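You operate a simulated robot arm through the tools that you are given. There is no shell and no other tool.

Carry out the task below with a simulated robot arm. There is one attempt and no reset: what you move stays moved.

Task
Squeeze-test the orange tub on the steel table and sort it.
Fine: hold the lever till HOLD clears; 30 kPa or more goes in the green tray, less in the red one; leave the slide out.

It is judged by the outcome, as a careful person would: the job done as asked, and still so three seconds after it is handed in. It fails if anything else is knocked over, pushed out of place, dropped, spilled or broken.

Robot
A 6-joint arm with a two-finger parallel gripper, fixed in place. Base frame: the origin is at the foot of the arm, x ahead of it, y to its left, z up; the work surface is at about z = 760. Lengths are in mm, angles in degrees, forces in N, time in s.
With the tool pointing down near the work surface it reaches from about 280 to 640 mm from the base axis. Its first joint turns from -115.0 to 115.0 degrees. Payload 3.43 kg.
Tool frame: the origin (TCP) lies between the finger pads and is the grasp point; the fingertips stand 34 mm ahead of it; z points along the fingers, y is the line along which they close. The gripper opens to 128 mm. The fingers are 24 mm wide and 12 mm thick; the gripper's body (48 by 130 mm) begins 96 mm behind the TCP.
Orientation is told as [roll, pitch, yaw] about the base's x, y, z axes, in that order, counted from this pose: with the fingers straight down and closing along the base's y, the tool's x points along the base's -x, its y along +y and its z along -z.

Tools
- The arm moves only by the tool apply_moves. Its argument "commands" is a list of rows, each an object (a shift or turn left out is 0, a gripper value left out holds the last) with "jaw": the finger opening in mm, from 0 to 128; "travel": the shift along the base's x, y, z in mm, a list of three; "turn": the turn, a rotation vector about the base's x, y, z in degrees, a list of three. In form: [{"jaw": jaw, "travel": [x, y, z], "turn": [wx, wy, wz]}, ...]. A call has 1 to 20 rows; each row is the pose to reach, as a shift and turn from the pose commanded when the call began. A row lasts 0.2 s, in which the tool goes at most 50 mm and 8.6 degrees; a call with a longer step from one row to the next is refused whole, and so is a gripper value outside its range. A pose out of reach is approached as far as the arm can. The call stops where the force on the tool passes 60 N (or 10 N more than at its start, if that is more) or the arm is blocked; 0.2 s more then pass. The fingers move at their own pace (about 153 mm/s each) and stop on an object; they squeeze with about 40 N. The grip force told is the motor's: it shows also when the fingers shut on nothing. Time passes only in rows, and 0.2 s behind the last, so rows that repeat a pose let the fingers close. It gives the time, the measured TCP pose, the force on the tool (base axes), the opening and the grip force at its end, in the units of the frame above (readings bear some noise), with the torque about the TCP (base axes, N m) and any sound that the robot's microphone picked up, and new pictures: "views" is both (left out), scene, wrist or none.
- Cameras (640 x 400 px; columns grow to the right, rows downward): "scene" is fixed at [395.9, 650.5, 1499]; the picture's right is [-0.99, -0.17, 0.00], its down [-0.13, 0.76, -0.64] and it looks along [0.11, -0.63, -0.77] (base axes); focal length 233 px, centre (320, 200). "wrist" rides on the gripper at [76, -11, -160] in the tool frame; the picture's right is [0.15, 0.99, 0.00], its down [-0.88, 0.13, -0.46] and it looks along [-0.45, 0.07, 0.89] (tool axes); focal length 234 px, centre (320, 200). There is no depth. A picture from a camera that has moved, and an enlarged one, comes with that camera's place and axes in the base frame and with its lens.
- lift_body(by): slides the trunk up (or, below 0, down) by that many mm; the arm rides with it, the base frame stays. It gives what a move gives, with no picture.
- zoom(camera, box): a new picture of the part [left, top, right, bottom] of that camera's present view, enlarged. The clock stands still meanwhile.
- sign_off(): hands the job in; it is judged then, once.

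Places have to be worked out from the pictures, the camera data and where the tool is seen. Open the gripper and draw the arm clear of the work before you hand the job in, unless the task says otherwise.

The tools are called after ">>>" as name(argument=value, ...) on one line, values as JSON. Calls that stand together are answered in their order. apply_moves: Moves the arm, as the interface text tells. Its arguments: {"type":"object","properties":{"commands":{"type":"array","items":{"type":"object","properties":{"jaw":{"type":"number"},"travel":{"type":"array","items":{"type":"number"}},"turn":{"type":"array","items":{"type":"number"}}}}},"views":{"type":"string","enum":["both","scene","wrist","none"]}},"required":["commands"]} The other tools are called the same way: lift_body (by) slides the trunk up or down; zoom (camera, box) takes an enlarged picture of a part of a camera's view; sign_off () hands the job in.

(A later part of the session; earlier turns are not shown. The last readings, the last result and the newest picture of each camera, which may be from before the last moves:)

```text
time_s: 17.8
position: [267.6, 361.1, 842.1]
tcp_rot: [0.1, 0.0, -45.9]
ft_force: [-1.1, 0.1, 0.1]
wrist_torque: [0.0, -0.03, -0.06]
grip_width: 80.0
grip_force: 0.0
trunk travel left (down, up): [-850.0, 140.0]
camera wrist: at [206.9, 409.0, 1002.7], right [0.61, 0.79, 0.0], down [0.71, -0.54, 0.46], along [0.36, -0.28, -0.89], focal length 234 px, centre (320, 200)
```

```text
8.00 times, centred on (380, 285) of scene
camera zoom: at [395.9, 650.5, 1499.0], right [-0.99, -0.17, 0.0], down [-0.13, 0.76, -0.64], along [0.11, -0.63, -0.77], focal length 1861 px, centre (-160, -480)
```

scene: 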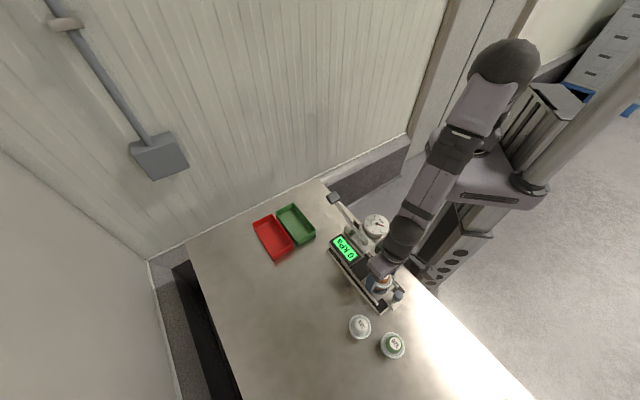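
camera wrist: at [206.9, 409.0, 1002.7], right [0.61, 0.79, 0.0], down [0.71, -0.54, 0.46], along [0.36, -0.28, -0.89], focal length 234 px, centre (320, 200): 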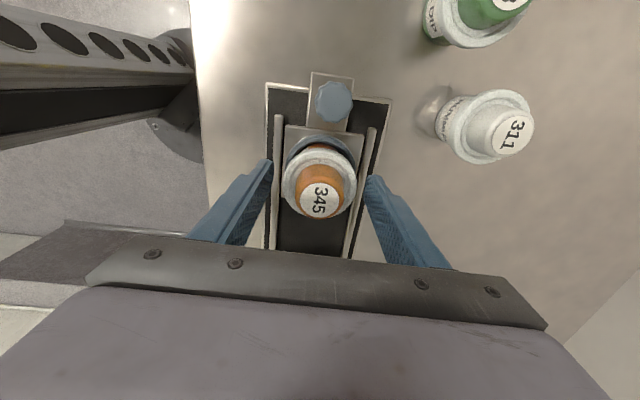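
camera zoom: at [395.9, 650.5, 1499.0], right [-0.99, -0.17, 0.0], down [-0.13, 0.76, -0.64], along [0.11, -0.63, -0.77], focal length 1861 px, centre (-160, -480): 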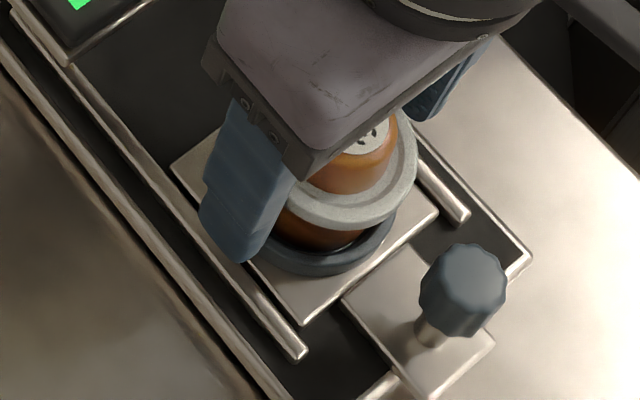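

The tub stands free in the seat. I'll lift straight up and back off above the knob to view both.

>>> apply_moves(commands=[{"travel": [0, 0, 20]}, {"travel": [0, 0, 50]}, {"travel": [0, 0, 90]}, {"travel": [-20, 21, 110]}, {"travel": [-43, 45, 110]}, {"travel": [-43, 45, 110]}, {"travel": [-43, 45, 110]}], views="both")

>>> zoom(camera="wrist", box=[240, 90, 400, 250])

>>> zoom(camera="scene", box=[330, 200, 430, 320])

```text
time_s: 19.4
position: [223.3, 407.1, 954.9]
tcp_rot: [0.0, 0.1, -46.0]
ft_force: [0.5, -0.4, 0.0]
wrist_torque: [-0.01, -0.02, -0.02]
grip_width: 79.9
grip_force: 0.1
trunk travel left (down, up): [-850.0, 140.0]
camera wrist: at [163.6, 454.6, 1116.6], right [0.61, 0.79, 0.0], down [0.71, -0.54, 0.46], along [0.36, -0.28, -0.89], focal length 234 px, centre (320, 200)
```

scene: 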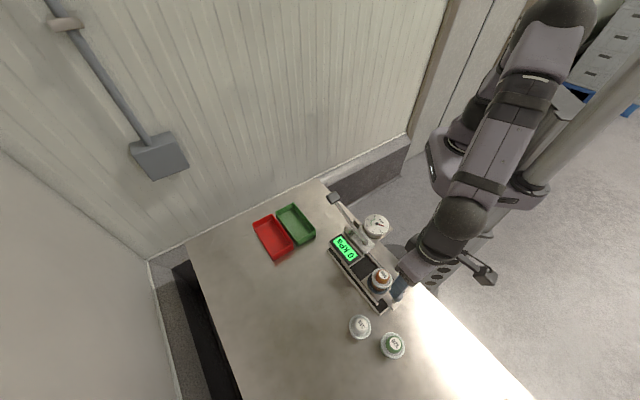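
wrist: 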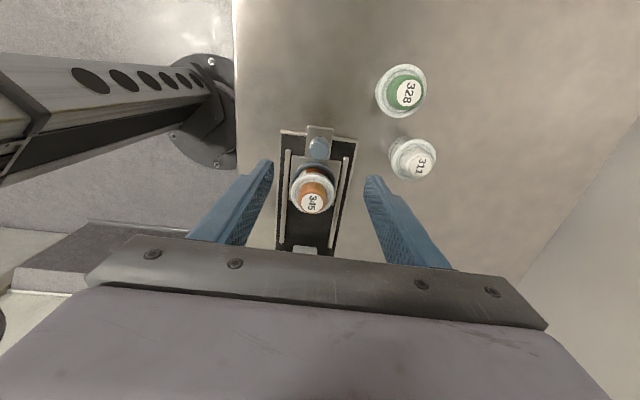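

```text
2.50 times, centred on (320, 170) of wrist
camera zoom: at [163.6, 454.6, 1116.6], right [0.61, 0.79, 0.0], down [0.71, -0.54, 0.46], along [0.36, -0.28, -0.89], focal length 585 px, centre (320, 275)
```

zoom: 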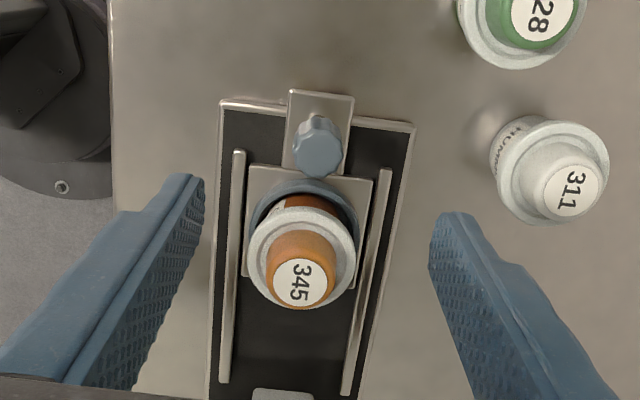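

```text
3.33 times, centred on (380, 260) of scene
camera zoom: at [395.9, 650.5, 1499.0], right [-0.99, -0.17, 0.0], down [-0.13, 0.76, -0.64], along [0.11, -0.63, -0.77], focal length 775 px, centre (120, 0)
```

zoom: 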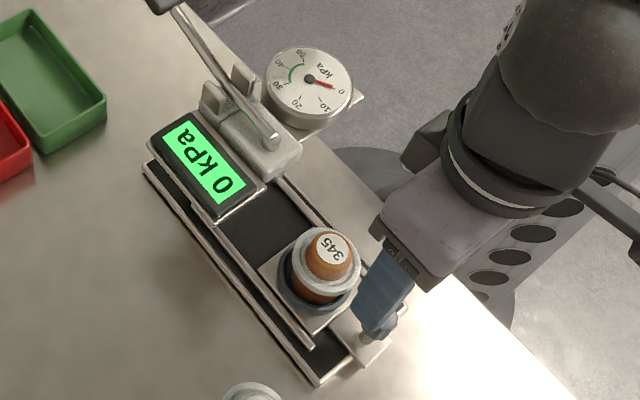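

The tub sits level in the seat. The knob is at about (223.5, 409) with its head at z≈825–842, and the press head's near face is about 65 mm beyond the cup with its underside above the tub top. I'll open to 64 mm and lower around the knob.

>>> apply_moves(commands=[{"jaw": 64, "travel": [0, 1.5, 0]}, {"jaw": 64, "travel": [0, 1.5, -30]}, {"jaw": 64, "travel": [0, 1.5, -60]}, {"jaw": 64, "travel": [0, 1.5, -80]}, {"jaw": 64, "travel": [0, 1.5, -80]}, {"jaw": 64, "travel": [0, 1.5, -80]}], views="both")

>>> zoom(camera="wrist", box=[220, 100, 420, 250])

>>> zoom(camera="scene", box=[350, 240, 430, 320])

```text
time_s: 20.8
position: [222.6, 407.5, 874.9]
tcp_rot: [0.0, 0.0, -46.0]
ft_force: [-0.1, -0.6, -1.1]
wrist_torque: [0.04, -0.03, -0.01]
grip_width: 63.6
grip_force: 0.0
trunk travel left (down, up): [-850.0, 140.0]
camera wrist: at [161.9, 455.7, 1033.8], right [0.61, 0.79, 0.0], down [0.71, -0.54, 0.46], along [0.36, -0.28, -0.89], focal length 234 px, centre (320, 200)
```

scene: 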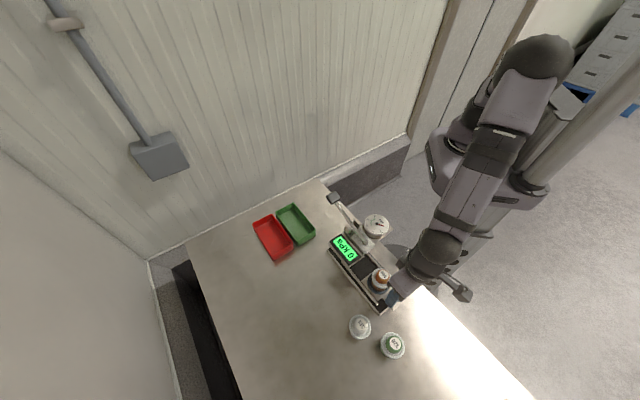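
wrist: 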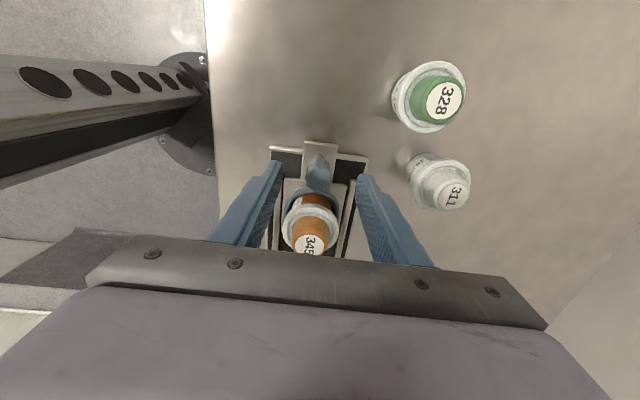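

```text
2.67 times, centred on (320, 175) of wrist
camera zoom: at [161.9, 455.7, 1033.8], right [0.61, 0.79, 0.0], down [0.71, -0.54, 0.46], along [0.36, -0.28, -0.89], focal length 624 px, centre (320, 267)
```

zoom: 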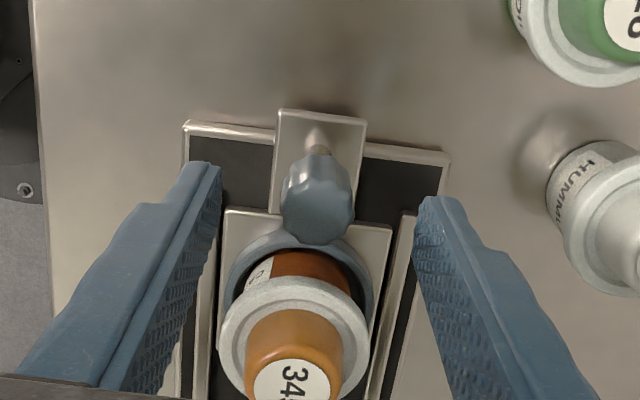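

```text
5.00 times, centred on (390, 280) of scene
camera zoom: at [395.9, 650.5, 1499.0], right [-0.99, -0.17, 0.0], down [-0.13, 0.76, -0.64], along [0.11, -0.63, -0.77], focal length 1163 px, centre (-30, -200)
```

zoom: 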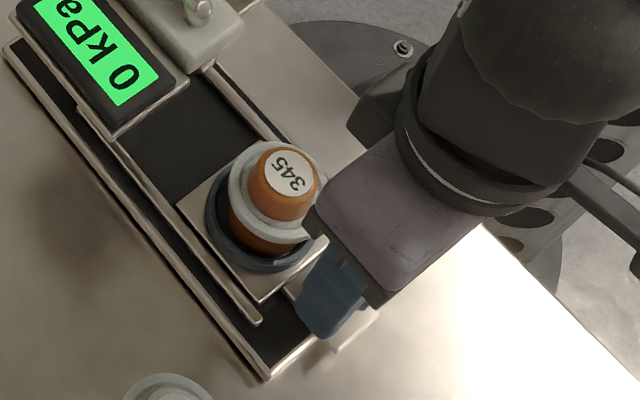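

The knob lies between the fingers and is well centred. I'll lower the last 36 mm and close gently on the knob.

>>> apply_moves(commands=[{"travel": [1, -1, -15]}, {"travel": [1, -1, -30]}, {"travel": [1, -1, -37]}, {"travel": [1, -1, -37]}, {"jaw": 50, "travel": [1, -1, -37]}, {"jaw": 40, "travel": [1, -1, -37]}, {"jaw": 30, "travel": [1, -1, -37]}, {"jaw": 15, "travel": [1, -1, -37]}, {"jaw": 15, "travel": [1, -1, -37]}], views="both")

>>> zoom(camera="wrist", box=[220, 100, 420, 250])

>>> zoom(camera="scene", box=[340, 210, 430, 320])

```text
time_s: 22.8
position: [223.3, 405.7, 836.8]
tcp_rot: [-0.1, -0.1, -46.0]
ft_force: [-6.2, -5.5, 0.2]
wrist_torque: [0.14, -0.51, 0.0]
grip_width: 23.8
grip_force: 40.1
trunk travel left (down, up): [-850.0, 140.0]
camera wrist: at [162.8, 454.2, 996.5], right [0.61, 0.79, 0.0], down [0.71, -0.54, 0.46], along [0.36, -0.28, -0.89], focal length 234 px, centre (320, 200)
```

scene: 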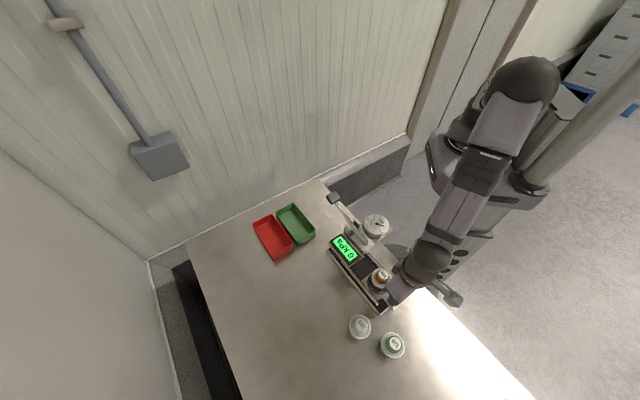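
wrist: 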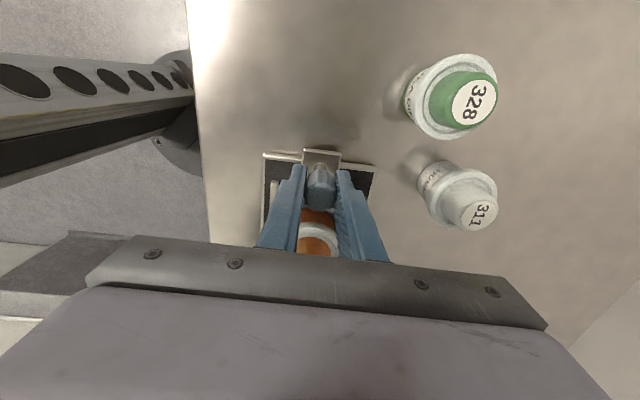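

```text
2.67 times, centred on (320, 175) of wrist
camera zoom: at [162.8, 454.2, 996.5], right [0.61, 0.79, 0.0], down [0.71, -0.54, 0.46], along [0.36, -0.28, -0.89], focal length 624 px, centre (320, 267)
```

zoom: 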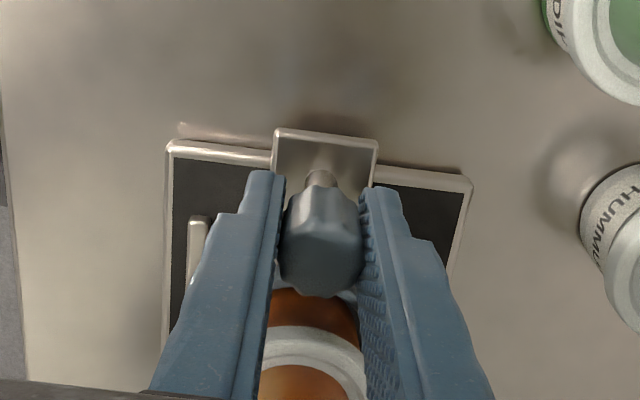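

```text
3.64 times, centred on (385, 265) of scene
camera zoom: at [395.9, 650.5, 1499.0], right [-0.99, -0.17, 0.0], down [-0.13, 0.76, -0.64], along [0.11, -0.63, -0.77], focal length 846 px, centre (84, -36)
```

zoom: 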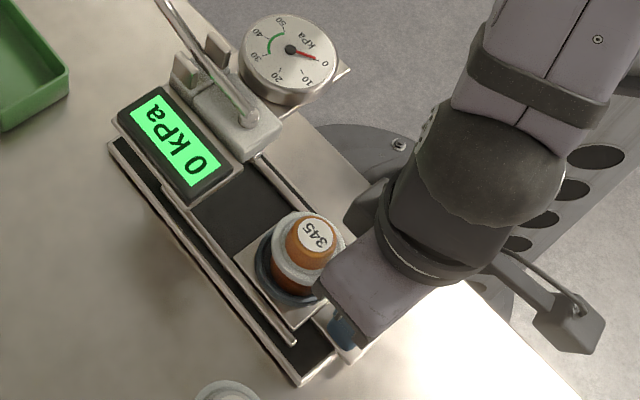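

The knob is held (23.8 mm) with a small sideways load along -p. I'll ease that off and push the slide in gently along (0.703, -0.711), checking force as I go.

>>> apply_moves(commands=[{"travel": [-1, -1, 0]}, {"travel": [2.5, -4.6, 0]}, {"travel": [6, -8.1, 0]}, {"travel": [9.5, -11.7, 0]}, {"travel": [13.1, -15.2, 0]}, {"travel": [16.6, -18.8, 0]}, {"travel": [20.1, -22.3, 0]}, {"travel": [20.1, -22.3, 0]}], views="scene")

>>> zoom(camera="scene", box=[340, 210, 430, 320])

```text
time_s: 24.6
position: [244.5, 384.2, 836.4]
tcp_rot: [0.0, 0.0, -46.0]
ft_force: [-2.9, -1.7, 0.7]
wrist_torque: [-0.56, 0.08, 0.04]
grip_width: 23.7
grip_force: 40.0
trunk travel left (down, up): [-850.0, 140.0]
```

scene: 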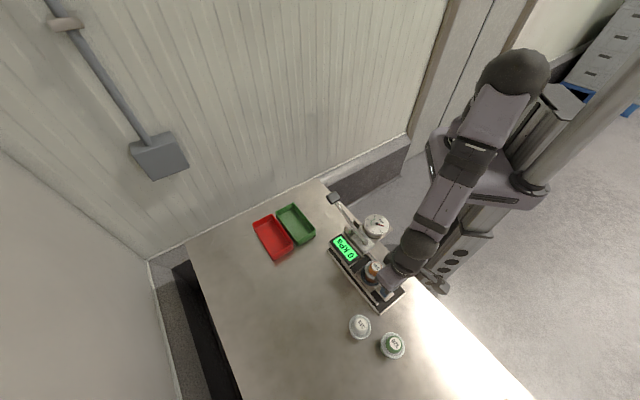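

```text
3.64 times, centred on (385, 265) of scene
camera zoom: at [395.9, 650.5, 1499.0], right [-0.99, -0.17, 0.0], down [-0.13, 0.76, -0.64], along [0.11, -0.63, -0.77], focal length 846 px, centre (84, -36)
```

zoom: 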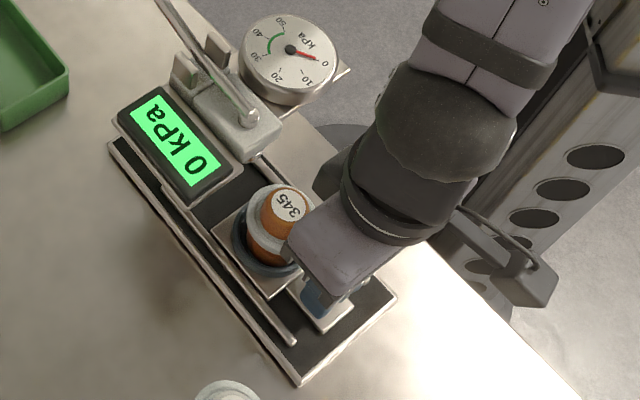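

The slide moves freely with the tub riding upright. I'll push another 30 mm and check clearance at the head.

>>> apply_moves(commands=[{"travel": [3.5, -3.6, 0]}, {"travel": [7, -7.1, 0]}, {"travel": [10.5, -10.7, 0]}, {"travel": [14.1, -14.2, 0]}, {"travel": [17.6, -17.8, 0]}, {"travel": [21.1, -21.3, 0]}, {"travel": [21.1, -21.3, 0]}], views="scene")

>>> zoom(camera="scene", box=[330, 210, 410, 310])

```text
time_s: 26.2
position: [266.5, 363.5, 837.0]
tcp_rot: [0.0, 0.0, -46.1]
ft_force: [-0.3, 0.9, 8.8]
wrist_torque: [-0.66, 0.1, 0.03]
grip_width: 23.5
grip_force: 39.8
trunk travel left (down, up): [-850.0, 140.0]
```

scene: 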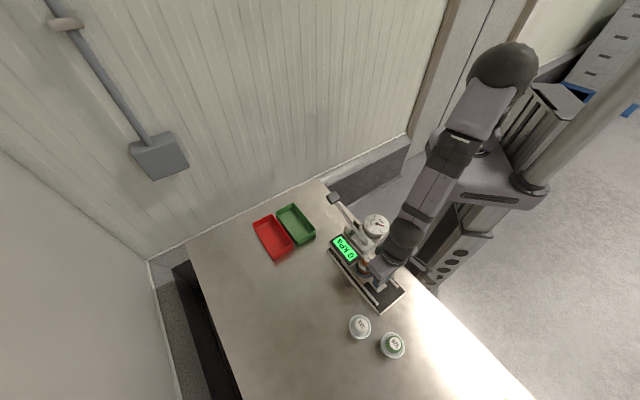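

```text
4.00 times, centred on (370, 260) of scene
camera zoom: at [395.9, 650.5, 1499.0], right [-0.99, -0.17, 0.0], down [-0.13, 0.76, -0.64], along [0.11, -0.63, -0.77], focal length 930 px, centre (120, -40)
```

zoom: 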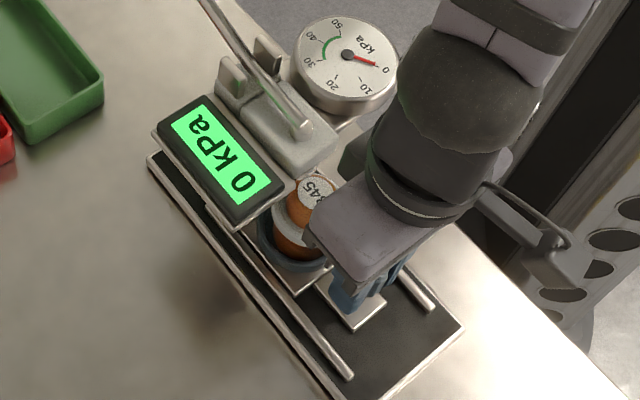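

The tub top is passing beneath the head with no push force; there is a small 8.8 N vertical load from the arm, so I'll raise 1 mm. I'll continue 24 mm more in small steps.

>>> apply_moves(commands=[{"travel": [0, 0, 1]}, {"travel": [2.8, -2.8, 1]}, {"travel": [5.6, -5.7, 1]}, {"travel": [8.4, -8.5, 1]}, {"travel": [11.2, -11.4, 1]}, {"travel": [14, -14.2, 1]}, {"travel": [16.9, -17, 1]}, {"travel": [16.9, -17, 1]}], views="both")

>>> zoom(camera="scene", box=[330, 210, 410, 310])

>>> zoom(camera="wrist", box=[220, 100, 420, 260])

```text
time_s: 28.0
position: [283.9, 344.6, 836.8]
tcp_rot: [-0.3, -0.1, -46.0]
ft_force: [-2.4, -2.3, -0.6]
wrist_torque: [0.38, -0.51, 0.02]
grip_width: 23.7
grip_force: 40.1
trunk travel left (down, up): [-850.0, 140.0]
camera wrist: at [223.5, 393.9, 996.7], right [0.61, 0.79, 0.0], down [0.71, -0.54, 0.46], along [0.36, -0.28, -0.89], focal length 234 px, centre (320, 200)
```

scene: 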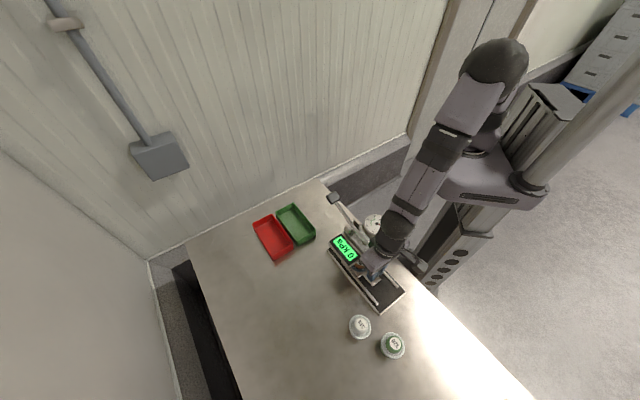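
wrist: 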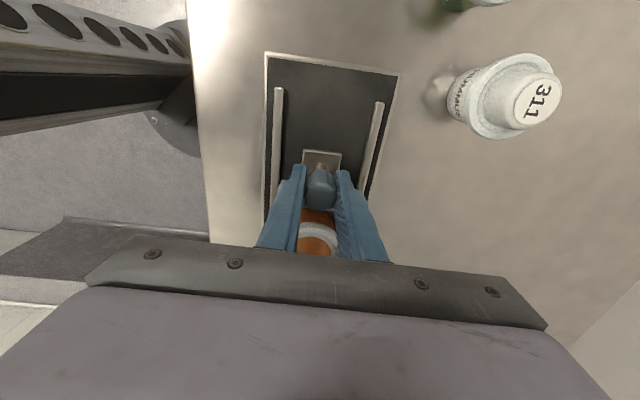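

```text
4.00 times, centred on (370, 260) of scene
camera zoom: at [395.9, 650.5, 1499.0], right [-0.99, -0.17, 0.0], down [-0.13, 0.76, -0.64], along [0.11, -0.63, -0.77], focal length 930 px, centre (120, -40)
```

zoom: 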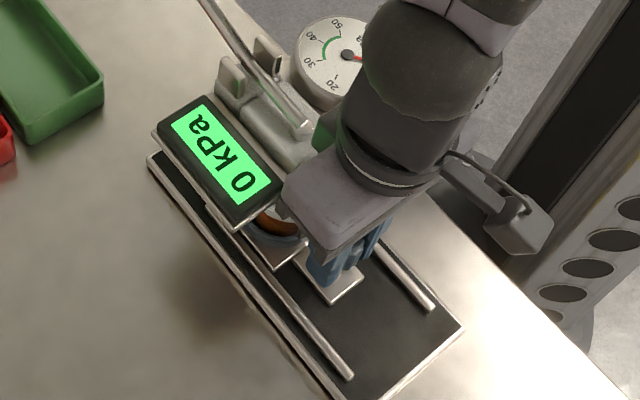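

```text
2.50 times, centred on (320, 180) of wrist
camera zoom: at [223.5, 393.9, 996.7], right [0.61, 0.79, 0.0], down [0.71, -0.54, 0.46], along [0.36, -0.28, -0.89], focal length 585 px, centre (320, 250)
```

zoom: 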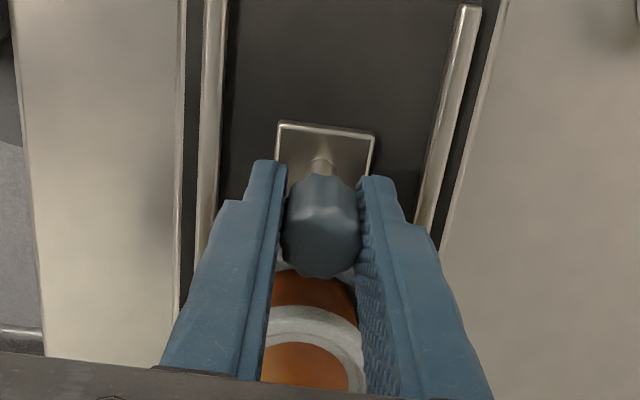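

About 86 mm in, still no stop. I'll continue in 2 mm steps and look for the end-stop force.

>>> apply_moves(commands=[{"travel": [1.4, -1.4, 0]}, {"travel": [2.8, -2.8, 0]}, {"travel": [4.2, -4.3, 0]}, {"travel": [5.6, -5.7, 0]}, {"travel": [5.6, -5.7, 0]}], views="none")

```text
time_s: 29.2
position: [286.4, 343.3, 837.5]
tcp_rot: [0.1, -0.1, -45.9]
ft_force: [-27.6, 10.8, 0.5]
wrist_torque: [-0.38, 0.38, -0.02]
grip_width: 23.7
grip_force: 40.0
trunk travel left (down, up): [-850.0, 140.0]
```

A 27 N resistance appeared at about 90 mm of travel. I'll back the command off so the load relaxes and look at whether the slide is at its stop or the tub has caught.

>>> apply_moves(commands=[{"travel": [-1.5, 1.5, 0]}, {"travel": [-2.7, 2.8, 0]}, {"travel": [-2.7, 2.8, 0]}], views="both")

>>> zoom(camera="scene", box=[330, 200, 410, 300])

>>> zoom(camera="wrist", box=[220, 100, 420, 260])

```text
time_s: 30.0
position: [286.3, 343.3, 838.3]
tcp_rot: [0.2, -0.1, -46.0]
ft_force: [-8.0, -3.5, 16.0]
wrist_torque: [-1.08, -0.26, 0.13]
grip_width: 23.5
grip_force: 39.4
trunk travel left (down, up): [-850.0, 140.0]
camera wrist: at [225.1, 390.5, 999.0], right [0.61, 0.79, 0.0], down [0.7, -0.54, 0.46], along [0.36, -0.28, -0.89], focal length 234 px, centre (320, 200)
```

scene: 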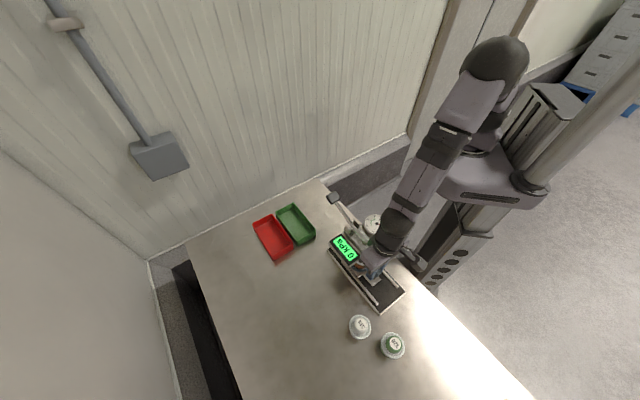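
wrist: 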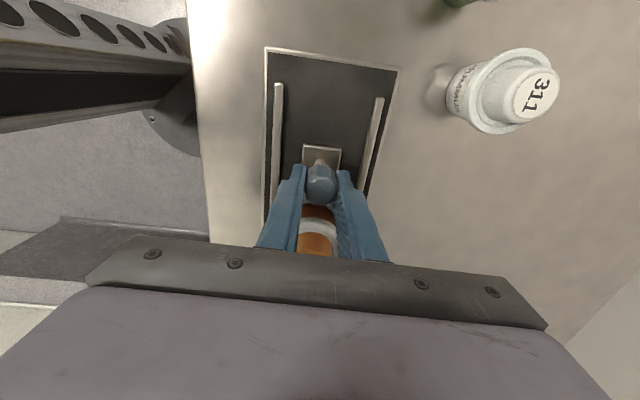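

```text
4.00 times, centred on (370, 250) of scene
camera zoom: at [395.9, 650.5, 1499.0], right [-0.99, -0.17, 0.0], down [-0.13, 0.76, -0.64], along [0.11, -0.63, -0.77], focal length 930 px, centre (120, 0)
```

zoom: 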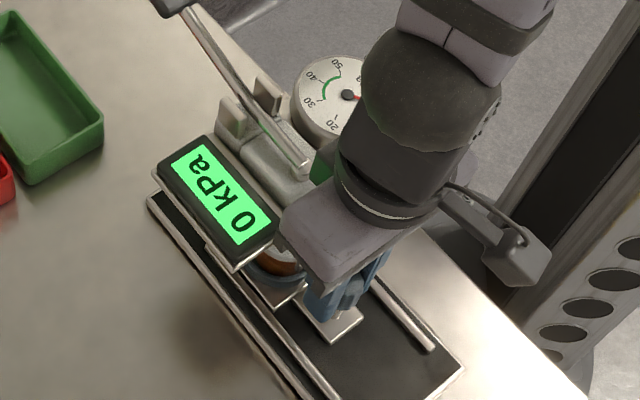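

```text
2.50 times, centred on (320, 180) of wrist
camera zoom: at [225.1, 390.5, 999.0], right [0.61, 0.79, 0.0], down [0.7, -0.54, 0.46], along [0.36, -0.28, -0.89], focal length 585 px, centre (320, 250)
```

zoom: 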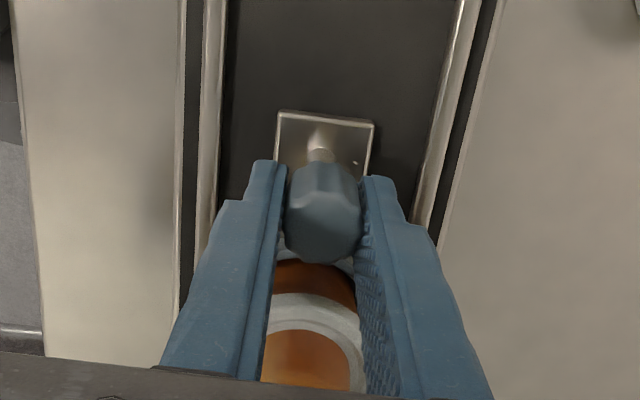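

The tub kept its distance from the knob while the fingers slipped slightly on the knob, so the slide is at its end stop with the tub under the head. I'll open, lift straight up, and back off a little to view.

>>> apply_moves(commands=[{"jaw": 30, "travel": [0, 0, 0]}, {"jaw": 44, "travel": [0, 0, 0]}, {"jaw": 56, "travel": [0, 0, 0]}, {"jaw": 56, "travel": [0, 0, 20]}, {"jaw": 56, "travel": [0, 0, 50]}, {"jaw": 56, "travel": [0, 0, 90]}, {"jaw": 56, "travel": [-25, 25, 120]}, {"jaw": 56, "travel": [-55, 55, 140]}, {"jaw": 56, "travel": [-55, 55, 140]}, {"jaw": 56, "travel": [-55, 55, 140]}], views="both")

>>> zoom(camera="scene", box=[320, 180, 420, 310])

>>> zoom(camera="wrist", box=[230, 120, 410, 250])

```text
time_s: 32.2
position: [228.5, 401.3, 976.4]
tcp_rot: [0.0, 0.1, -45.9]
ft_force: [-0.8, 0.7, -1.1]
wrist_torque: [0.0, -0.02, 0.0]
grip_width: 56.2
grip_force: 0.2
trunk travel left (down, up): [-850.0, 140.0]
camera wrist: at [168.0, 448.0, 1136.8], right [0.61, 0.79, 0.0], down [0.71, -0.54, 0.46], along [0.36, -0.28, -0.89], focal length 234 px, centre (320, 200)
```

scene: 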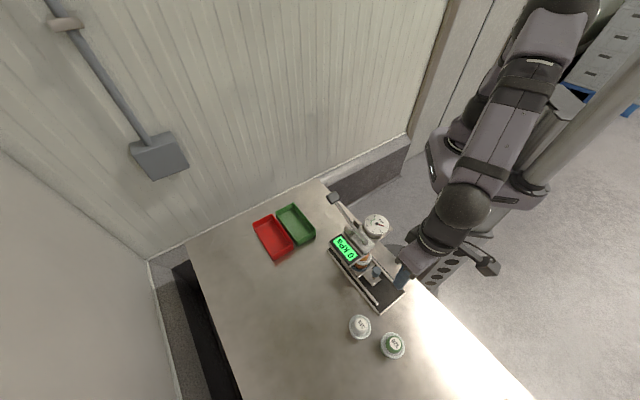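
wrist: 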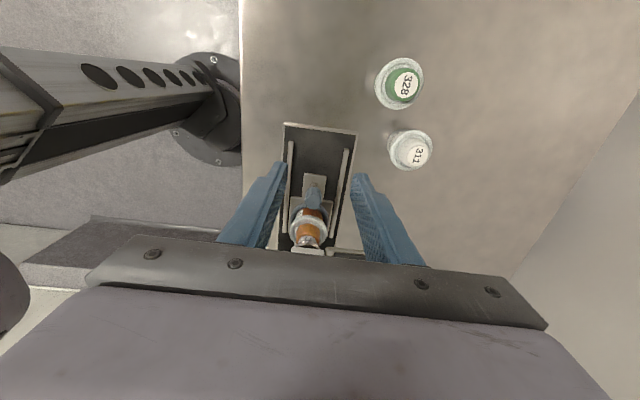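

```text
3.08 times, centred on (370, 245) of scene
camera zoom: at [395.9, 650.5, 1499.0], right [-0.99, -0.17, 0.0], down [-0.13, 0.76, -0.64], along [0.11, -0.63, -0.77], focal length 716 px, centre (166, 62)
```

zoom: 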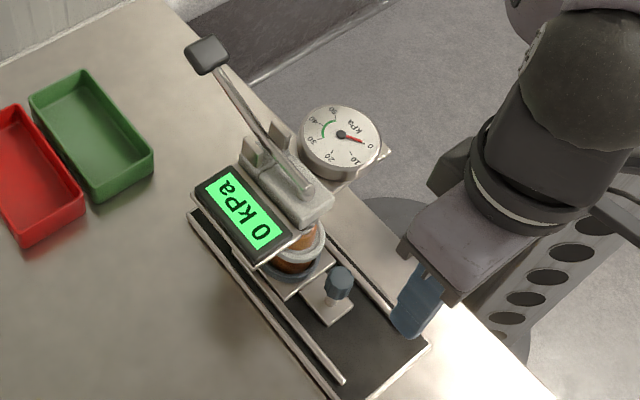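

```text
3.08 times, centred on (320, 185) of wrist
camera zoom: at [168.0, 448.0, 1136.8], right [0.61, 0.79, 0.0], down [0.71, -0.54, 0.46], along [0.36, -0.28, -0.89], focal length 720 px, centre (320, 246)
```

zoom: 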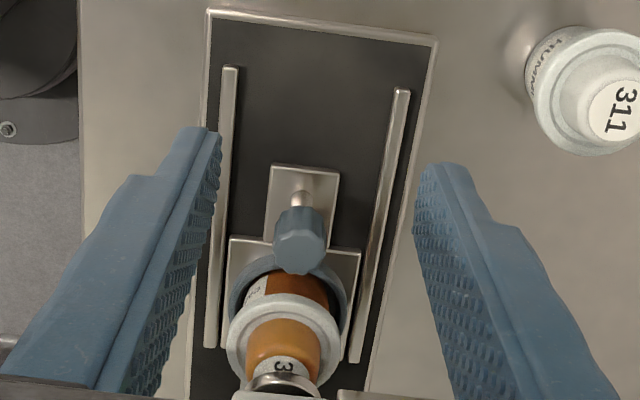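

The slide is in, with the tub upright under the plunger. I'll zoom tightly on the plunger area to check that it is centred over the dome.

>>> zoom(camera="wrist", box=[280, 190, 350, 250])

>>> zoom(camera="scene", box=[335, 225, 395, 285])

>>> zoom(camera="scene", box=[320, 185, 390, 245])

```text
6.67 times, centred on (315, 220) of wrist
camera zoom: at [168.0, 448.0, 1136.8], right [0.61, 0.79, 0.0], down [0.71, -0.54, 0.46], along [0.36, -0.28, -0.89], focal length 1561 px, centre (353, 67)
```

zoom: 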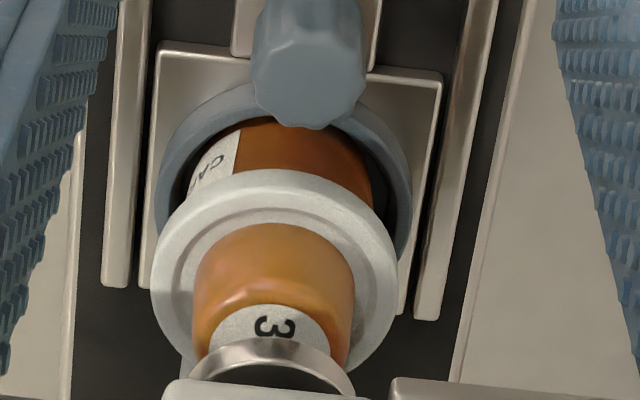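

```text
6.67 times, centred on (365, 255) of scene
camera zoom: at [395.9, 650.5, 1499.0], right [-0.99, -0.17, 0.0], down [-0.13, 0.76, -0.64], along [0.11, -0.63, -0.77], focal length 1551 px, centre (20, -167)
```

zoom: 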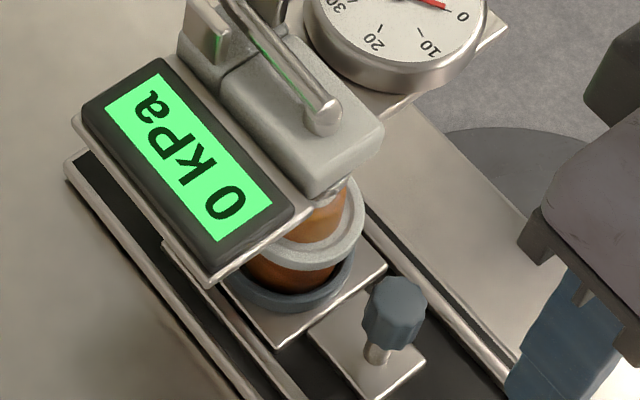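

```text
6.67 times, centred on (355, 215) of scene
camera zoom: at [395.9, 650.5, 1499.0], right [-0.99, -0.17, 0.0], down [-0.13, 0.76, -0.64], along [0.11, -0.63, -0.77], focal length 1551 px, centre (87, 100)
```

zoom: 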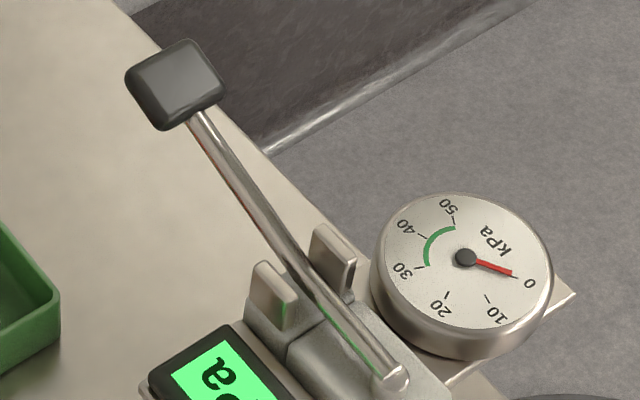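

The plunger's near rim overlaps the label, but its height is unclear from this angle. I'll tilt the tool about 40° so the wrist camera looks nearly horizontally along the slide under the head.

>>> apply_moves(commands=[{"travel": [-3, 3, -6], "turn": [-5.7, -5.6, 0]}, {"travel": [-6, 6, -12], "turn": [-11.4, -11.2, 0]}, {"travel": [-9, 9, -18], "turn": [-17, -16.9, 0]}, {"travel": [-12, 12, -24], "turn": [-22.7, -22.5, 0]}, {"travel": [-15, 15, -30], "turn": [-28.4, -28.1, 0]}, {"travel": [-15, 15, -30], "turn": [-28.4, -28.1, 0]}, {"travel": [-15, 15, -30], "turn": [-28.4, -28.1, 0]}], views="both")

>>> zoom(camera="wrist", box=[250, 140, 390, 260])

```text
time_s: 33.8
position: [216.9, 415.2, 945.9]
tcp_rot: [0.6, -40.1, -46.2]
ft_force: [-0.1, 0.4, 0.7]
wrist_torque: [0.05, 0.01, 0.02]
grip_width: 56.1
grip_force: 0.1
trunk travel left (down, up): [-850.0, 140.0]
camera wrist: at [95.1, 522.7, 1021.3], right [0.63, 0.77, -0.09], down [0.35, -0.19, 0.92], along [0.69, -0.61, -0.39], focal length 234 px, centre (320, 200)
```

scene: 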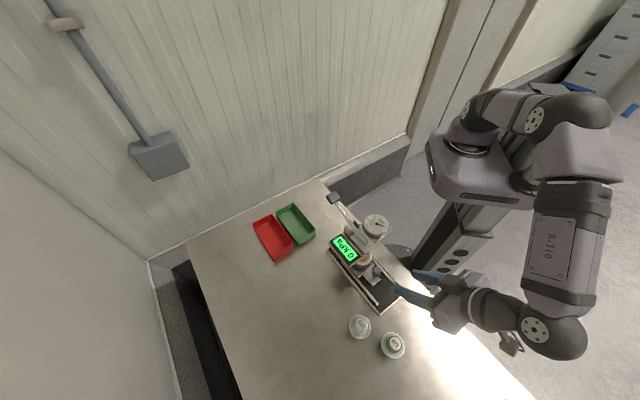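
wrist: 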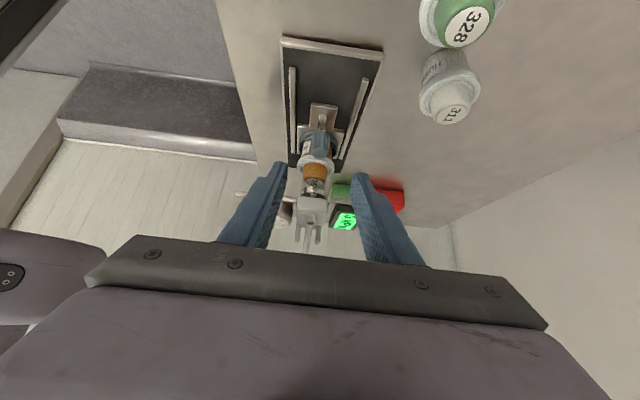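

```text
3.33 times, centred on (320, 200) of wrist
camera zoom: at [95.1, 522.7, 1021.3], right [0.63, 0.77, -0.09], down [0.35, -0.19, 0.92], along [0.69, -0.61, -0.39], focal length 781 px, centre (320, 200)
```

zoom: 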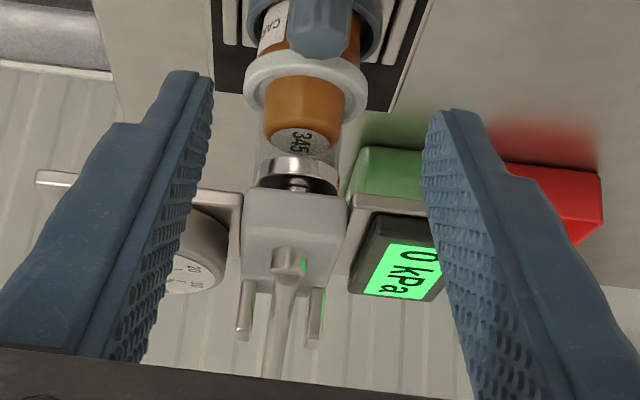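

From this low view the plunger sits centred over the dome with a gap of about 15 mm, so the slide is properly in. I'll level the tool, rise, and go above the lever handle, which I place at about (435, 194, 964), with the fingers closed.

>>> apply_moves(commands=[{"travel": [0, 0, 26], "turn": [5.7, 5.6, 0]}, {"travel": [0, 0, 52], "turn": [11.4, 11.2, 0]}, {"travel": [0, 0, 78], "turn": [17, 16.9, 0]}, {"travel": [0, 0, 104], "turn": [22.7, 22.5, 0]}, {"travel": [0, 0, 134], "turn": [28.4, 28.1, 0]}, {"jaw": 0, "travel": [31, -31.6, 134], "turn": [28.4, 28.1, 0]}, {"jaw": 0, "travel": [62, -63, 134], "turn": [28.4, 28.1, 0]}, {"jaw": 0, "travel": [93, -95, 134], "turn": [28.4, 28.1, 0]}, {"jaw": 0, "travel": [124, -126, 134], "turn": [28.4, 28.1, 0]}, {"jaw": 0, "travel": [155, -158, 134], "turn": [28.4, 28.1, 0]}, {"jaw": 0, "travel": [186, -190, 134], "turn": [28.4, 28.1, 0]}, {"jaw": 0, "travel": [217, -220, 134], "turn": [28.4, 28.1, 0]}, {"jaw": 0, "travel": [217, -220, 134], "turn": [28.4, 28.1, 0]}, {"jaw": 0, "travel": [217, -220, 134], "turn": [28.4, 28.1, 0]}], views="both")

>>> zoom(camera="wrist", box=[240, 80, 400, 240])

>>> zoom(camera="scene", box=[300, 140, 420, 290])

```text
time_s: 36.8
position: [435.0, 191.3, 1081.3]
tcp_rot: [0.1, 0.1, -46.1]
ft_force: [1.0, -0.8, -0.4]
wrist_torque: [-0.05, 0.05, -0.02]
grip_width: 0.0
grip_force: 33.1
trunk travel left (down, up): [-850.0, 140.0]
camera wrist: at [375.2, 239.5, 1241.5], right [0.61, 0.79, 0.0], down [0.71, -0.54, 0.46], along [0.36, -0.28, -0.89], focal length 234 px, centre (320, 200)
```

scene: 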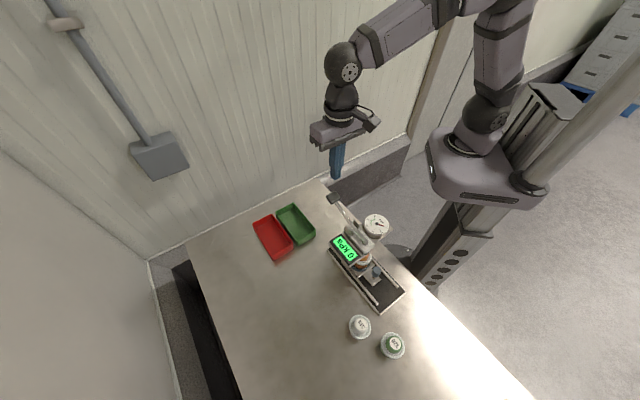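
wrist: 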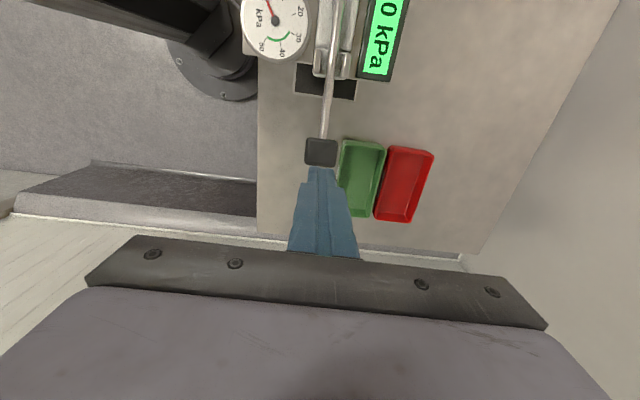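

```text
2.50 times, centred on (320, 160) of wrist
camera zoom: at [375.2, 239.5, 1241.5], right [0.61, 0.79, 0.0], down [0.71, -0.54, 0.46], along [0.36, -0.28, -0.89], focal length 585 px, centre (320, 300)
```

zoom: 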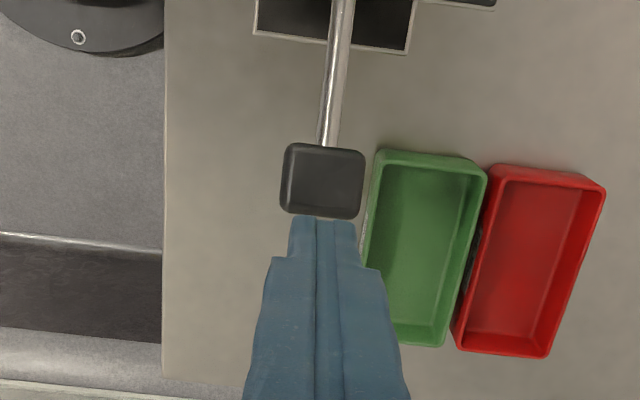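

```text
2.67 times, centred on (360, 215) of scene
camera zoom: at [395.9, 650.5, 1499.0], right [-0.99, -0.17, 0.0], down [-0.13, 0.76, -0.64], along [0.11, -0.63, -0.77], focal length 620 px, centre (213, 160)
```

zoom: 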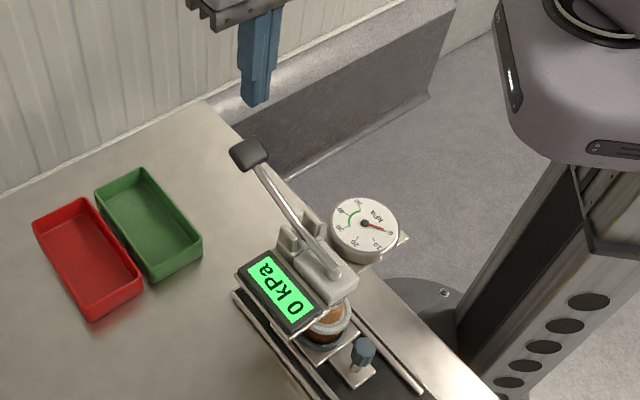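

The handle block (about 36 mm square) has its top near z≈972, centred at about (435.5, 195). I'll shift 3 mm in y and descend to just above it.

>>> apply_moves(commands=[{"travel": [0, 3, -20]}, {"travel": [0, 3, -40]}, {"travel": [0, 3, -58]}, {"travel": [0, 3, -58]}, {"travel": [0, 3, -58]}], views="both")

>>> zoom(camera="wrist", box=[260, 120, 380, 240])

>>> zoom(camera="scene", box=[300, 150, 400, 270])

```text
time_s: 38.0
position: [436.5, 194.8, 1024.9]
tcp_rot: [0.0, 0.0, -46.0]
ft_force: [0.4, -0.6, -0.3]
wrist_torque: [-0.01, 0.02, -0.03]
grip_width: 0.0
grip_force: 32.6
trunk travel left (down, up): [-850.0, 140.0]
camera wrist: at [375.1, 243.3, 1184.6], right [0.61, 0.79, 0.0], down [0.71, -0.54, 0.46], along [0.36, -0.28, -0.89], focal length 234 px, centre (320, 200)
```

scene: 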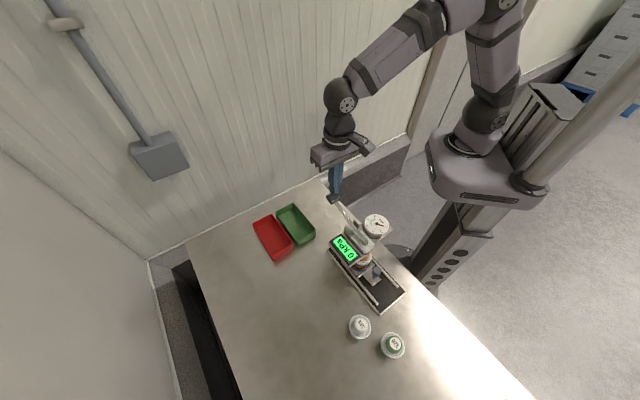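
wrist: 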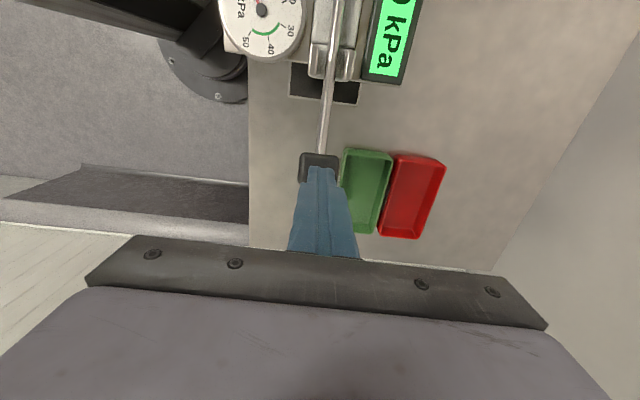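

```text
3.33 times, centred on (320, 180) of wrist
camera zoom: at [375.1, 243.3, 1184.6], right [0.61, 0.79, 0.0], down [0.71, -0.54, 0.46], along [0.36, -0.28, -0.89], focal length 781 px, centre (320, 267)
```

zoom: 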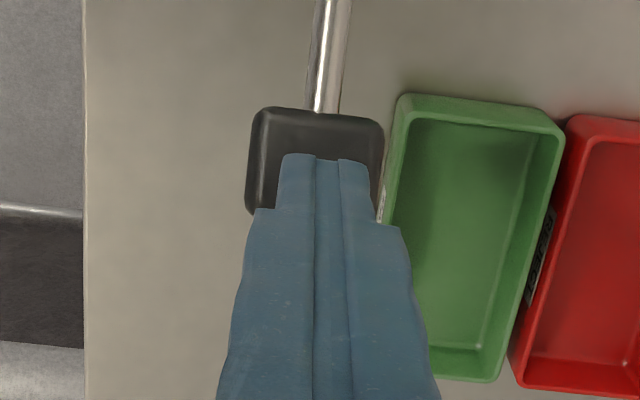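

```text
3.33 times, centred on (350, 210) of scene
camera zoom: at [395.9, 650.5, 1499.0], right [-0.99, -0.17, 0.0], down [-0.13, 0.76, -0.64], along [0.11, -0.63, -0.77], focal length 775 px, centre (220, 167)
```

zoom: 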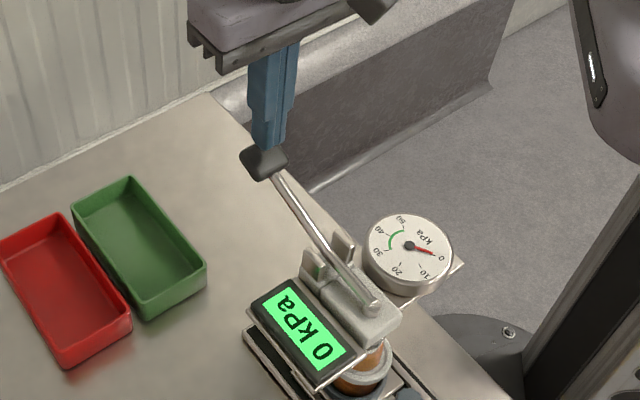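

The fingertips are over the middle of the handle. I'll lower in small steps to find contact.

>>> apply_moves(commands=[{"travel": [0, 0, -4]}, {"travel": [0, 0, -8]}, {"travel": [0, 0, -11]}, {"travel": [0, 0, -14]}, {"travel": [0, 0, -17]}, {"travel": [0, 0, -20]}, {"travel": [0, 0, -20]}], views="scene")

>>> zoom(camera="scene", box=[300, 150, 400, 270])

```text
time_s: 39.6
position: [433.8, 198.1, 1004.0]
tcp_rot: [0.0, 0.1, -46.0]
ft_force: [-0.4, 0.4, -0.1]
wrist_torque: [0.04, -0.01, 0.03]
grip_width: 0.0
grip_force: 33.3
trunk travel left (down, up): [-850.0, 140.0]
```

scene: 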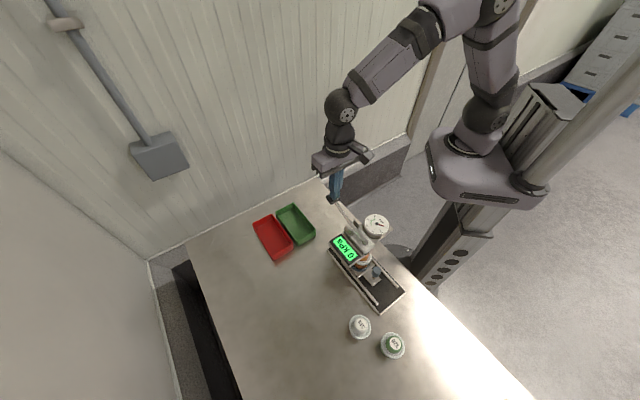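

```text
3.33 times, centred on (350, 210) of scene
camera zoom: at [395.9, 650.5, 1499.0], right [-0.99, -0.17, 0.0], down [-0.13, 0.76, -0.64], along [0.11, -0.63, -0.77], focal length 775 px, centre (220, 167)
```

zoom: 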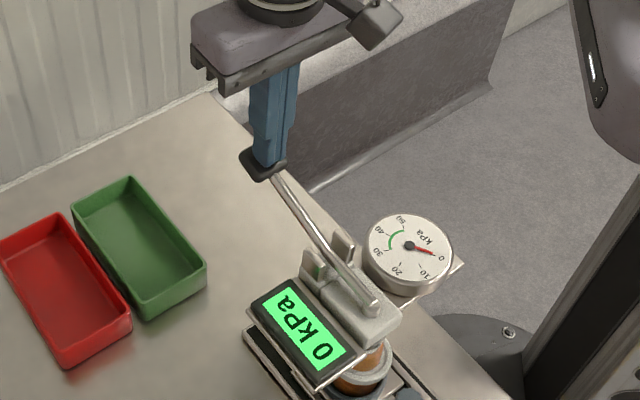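

No contact yet at tip z≈970, and the tool has drifted about 3 mm inwards. I'll keep lowering, with a small outward correction along the lever's arc.

>>> apply_moves(commands=[{"travel": [1, -1, -3]}, {"travel": [1.7, -1.7, -6]}, {"travel": [2.2, -2.2, -9]}, {"travel": [2.5, -2.5, -12]}, {"travel": [2.5, -2.5, -12]}], views="scene")

>>> zoom(camera="scene", box=[300, 150, 400, 270])

```text
time_s: 40.8
position: [434.4, 194.3, 991.2]
tcp_rot: [0.0, 0.0, -46.1]
ft_force: [0.5, 0.2, 1.6]
wrist_torque: [-0.03, -0.01, 0.0]
grip_width: 0.0
grip_force: 32.6
trunk travel left (down, up): [-850.0, 140.0]
```

scene: 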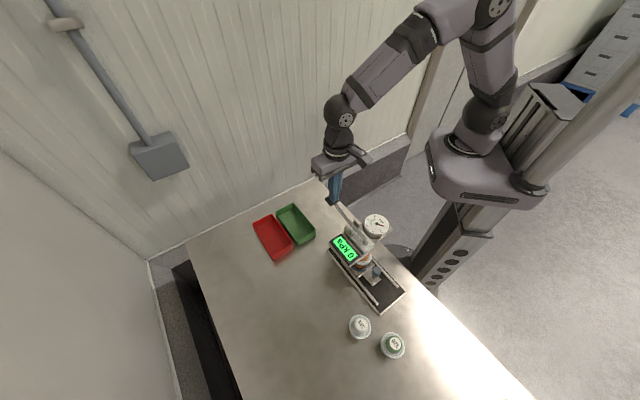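

```text
3.33 times, centred on (350, 210) of scene
camera zoom: at [395.9, 650.5, 1499.0], right [-0.99, -0.17, 0.0], down [-0.13, 0.76, -0.64], along [0.11, -0.63, -0.77], focal length 775 px, centre (220, 167)
```

zoom: 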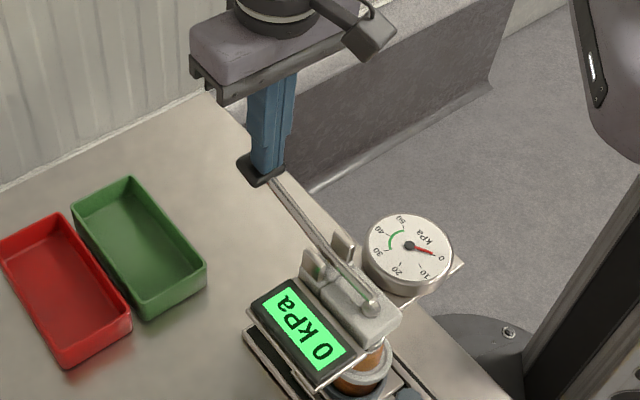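

The lever is yielding with only 1.6 N and the handle is descending about its pivot at the near end. I'll continue down, tracking its outward arc.

>>> apply_moves(commands=[{"travel": [1.5, -1.5, -4]}, {"travel": [2.5, -2.5, -8]}, {"travel": [3.3, -3.3, -12]}, {"travel": [3.8, -3.8, -16]}, {"travel": [4.2, -4.3, -20]}, {"travel": [4.2, -4.3, -20]}], views="scene")

>>> zoom(camera="scene", box=[300, 150, 400, 270])

```text
time_s: 42.2
position: [439.8, 189.8, 972.5]
tcp_rot: [0.0, 0.0, -46.0]
ft_force: [-1.1, 0.2, 1.4]
wrist_torque: [0.02, 0.02, 0.03]
grip_width: 0.0
grip_force: 33.2
trunk travel left (down, up): [-850.0, 140.0]
```

scene: 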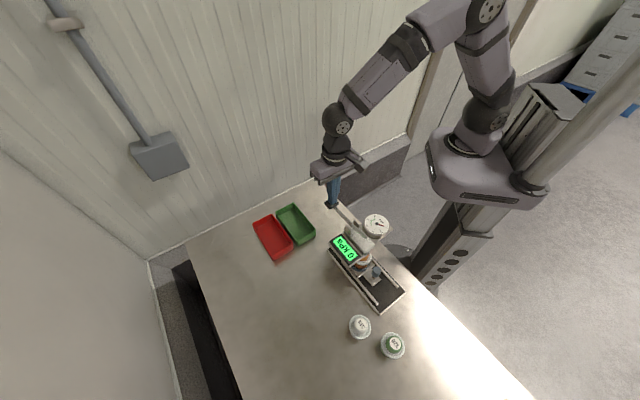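

```text
3.33 times, centred on (350, 210) of scene
camera zoom: at [395.9, 650.5, 1499.0], right [-0.99, -0.17, 0.0], down [-0.13, 0.76, -0.64], along [0.11, -0.63, -0.77], focal length 775 px, centre (220, 167)
```

zoom: 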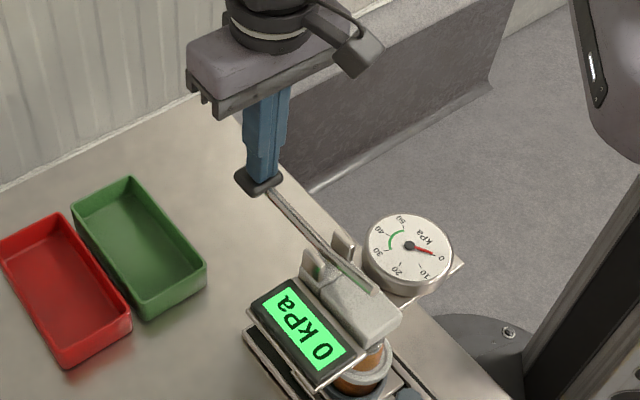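

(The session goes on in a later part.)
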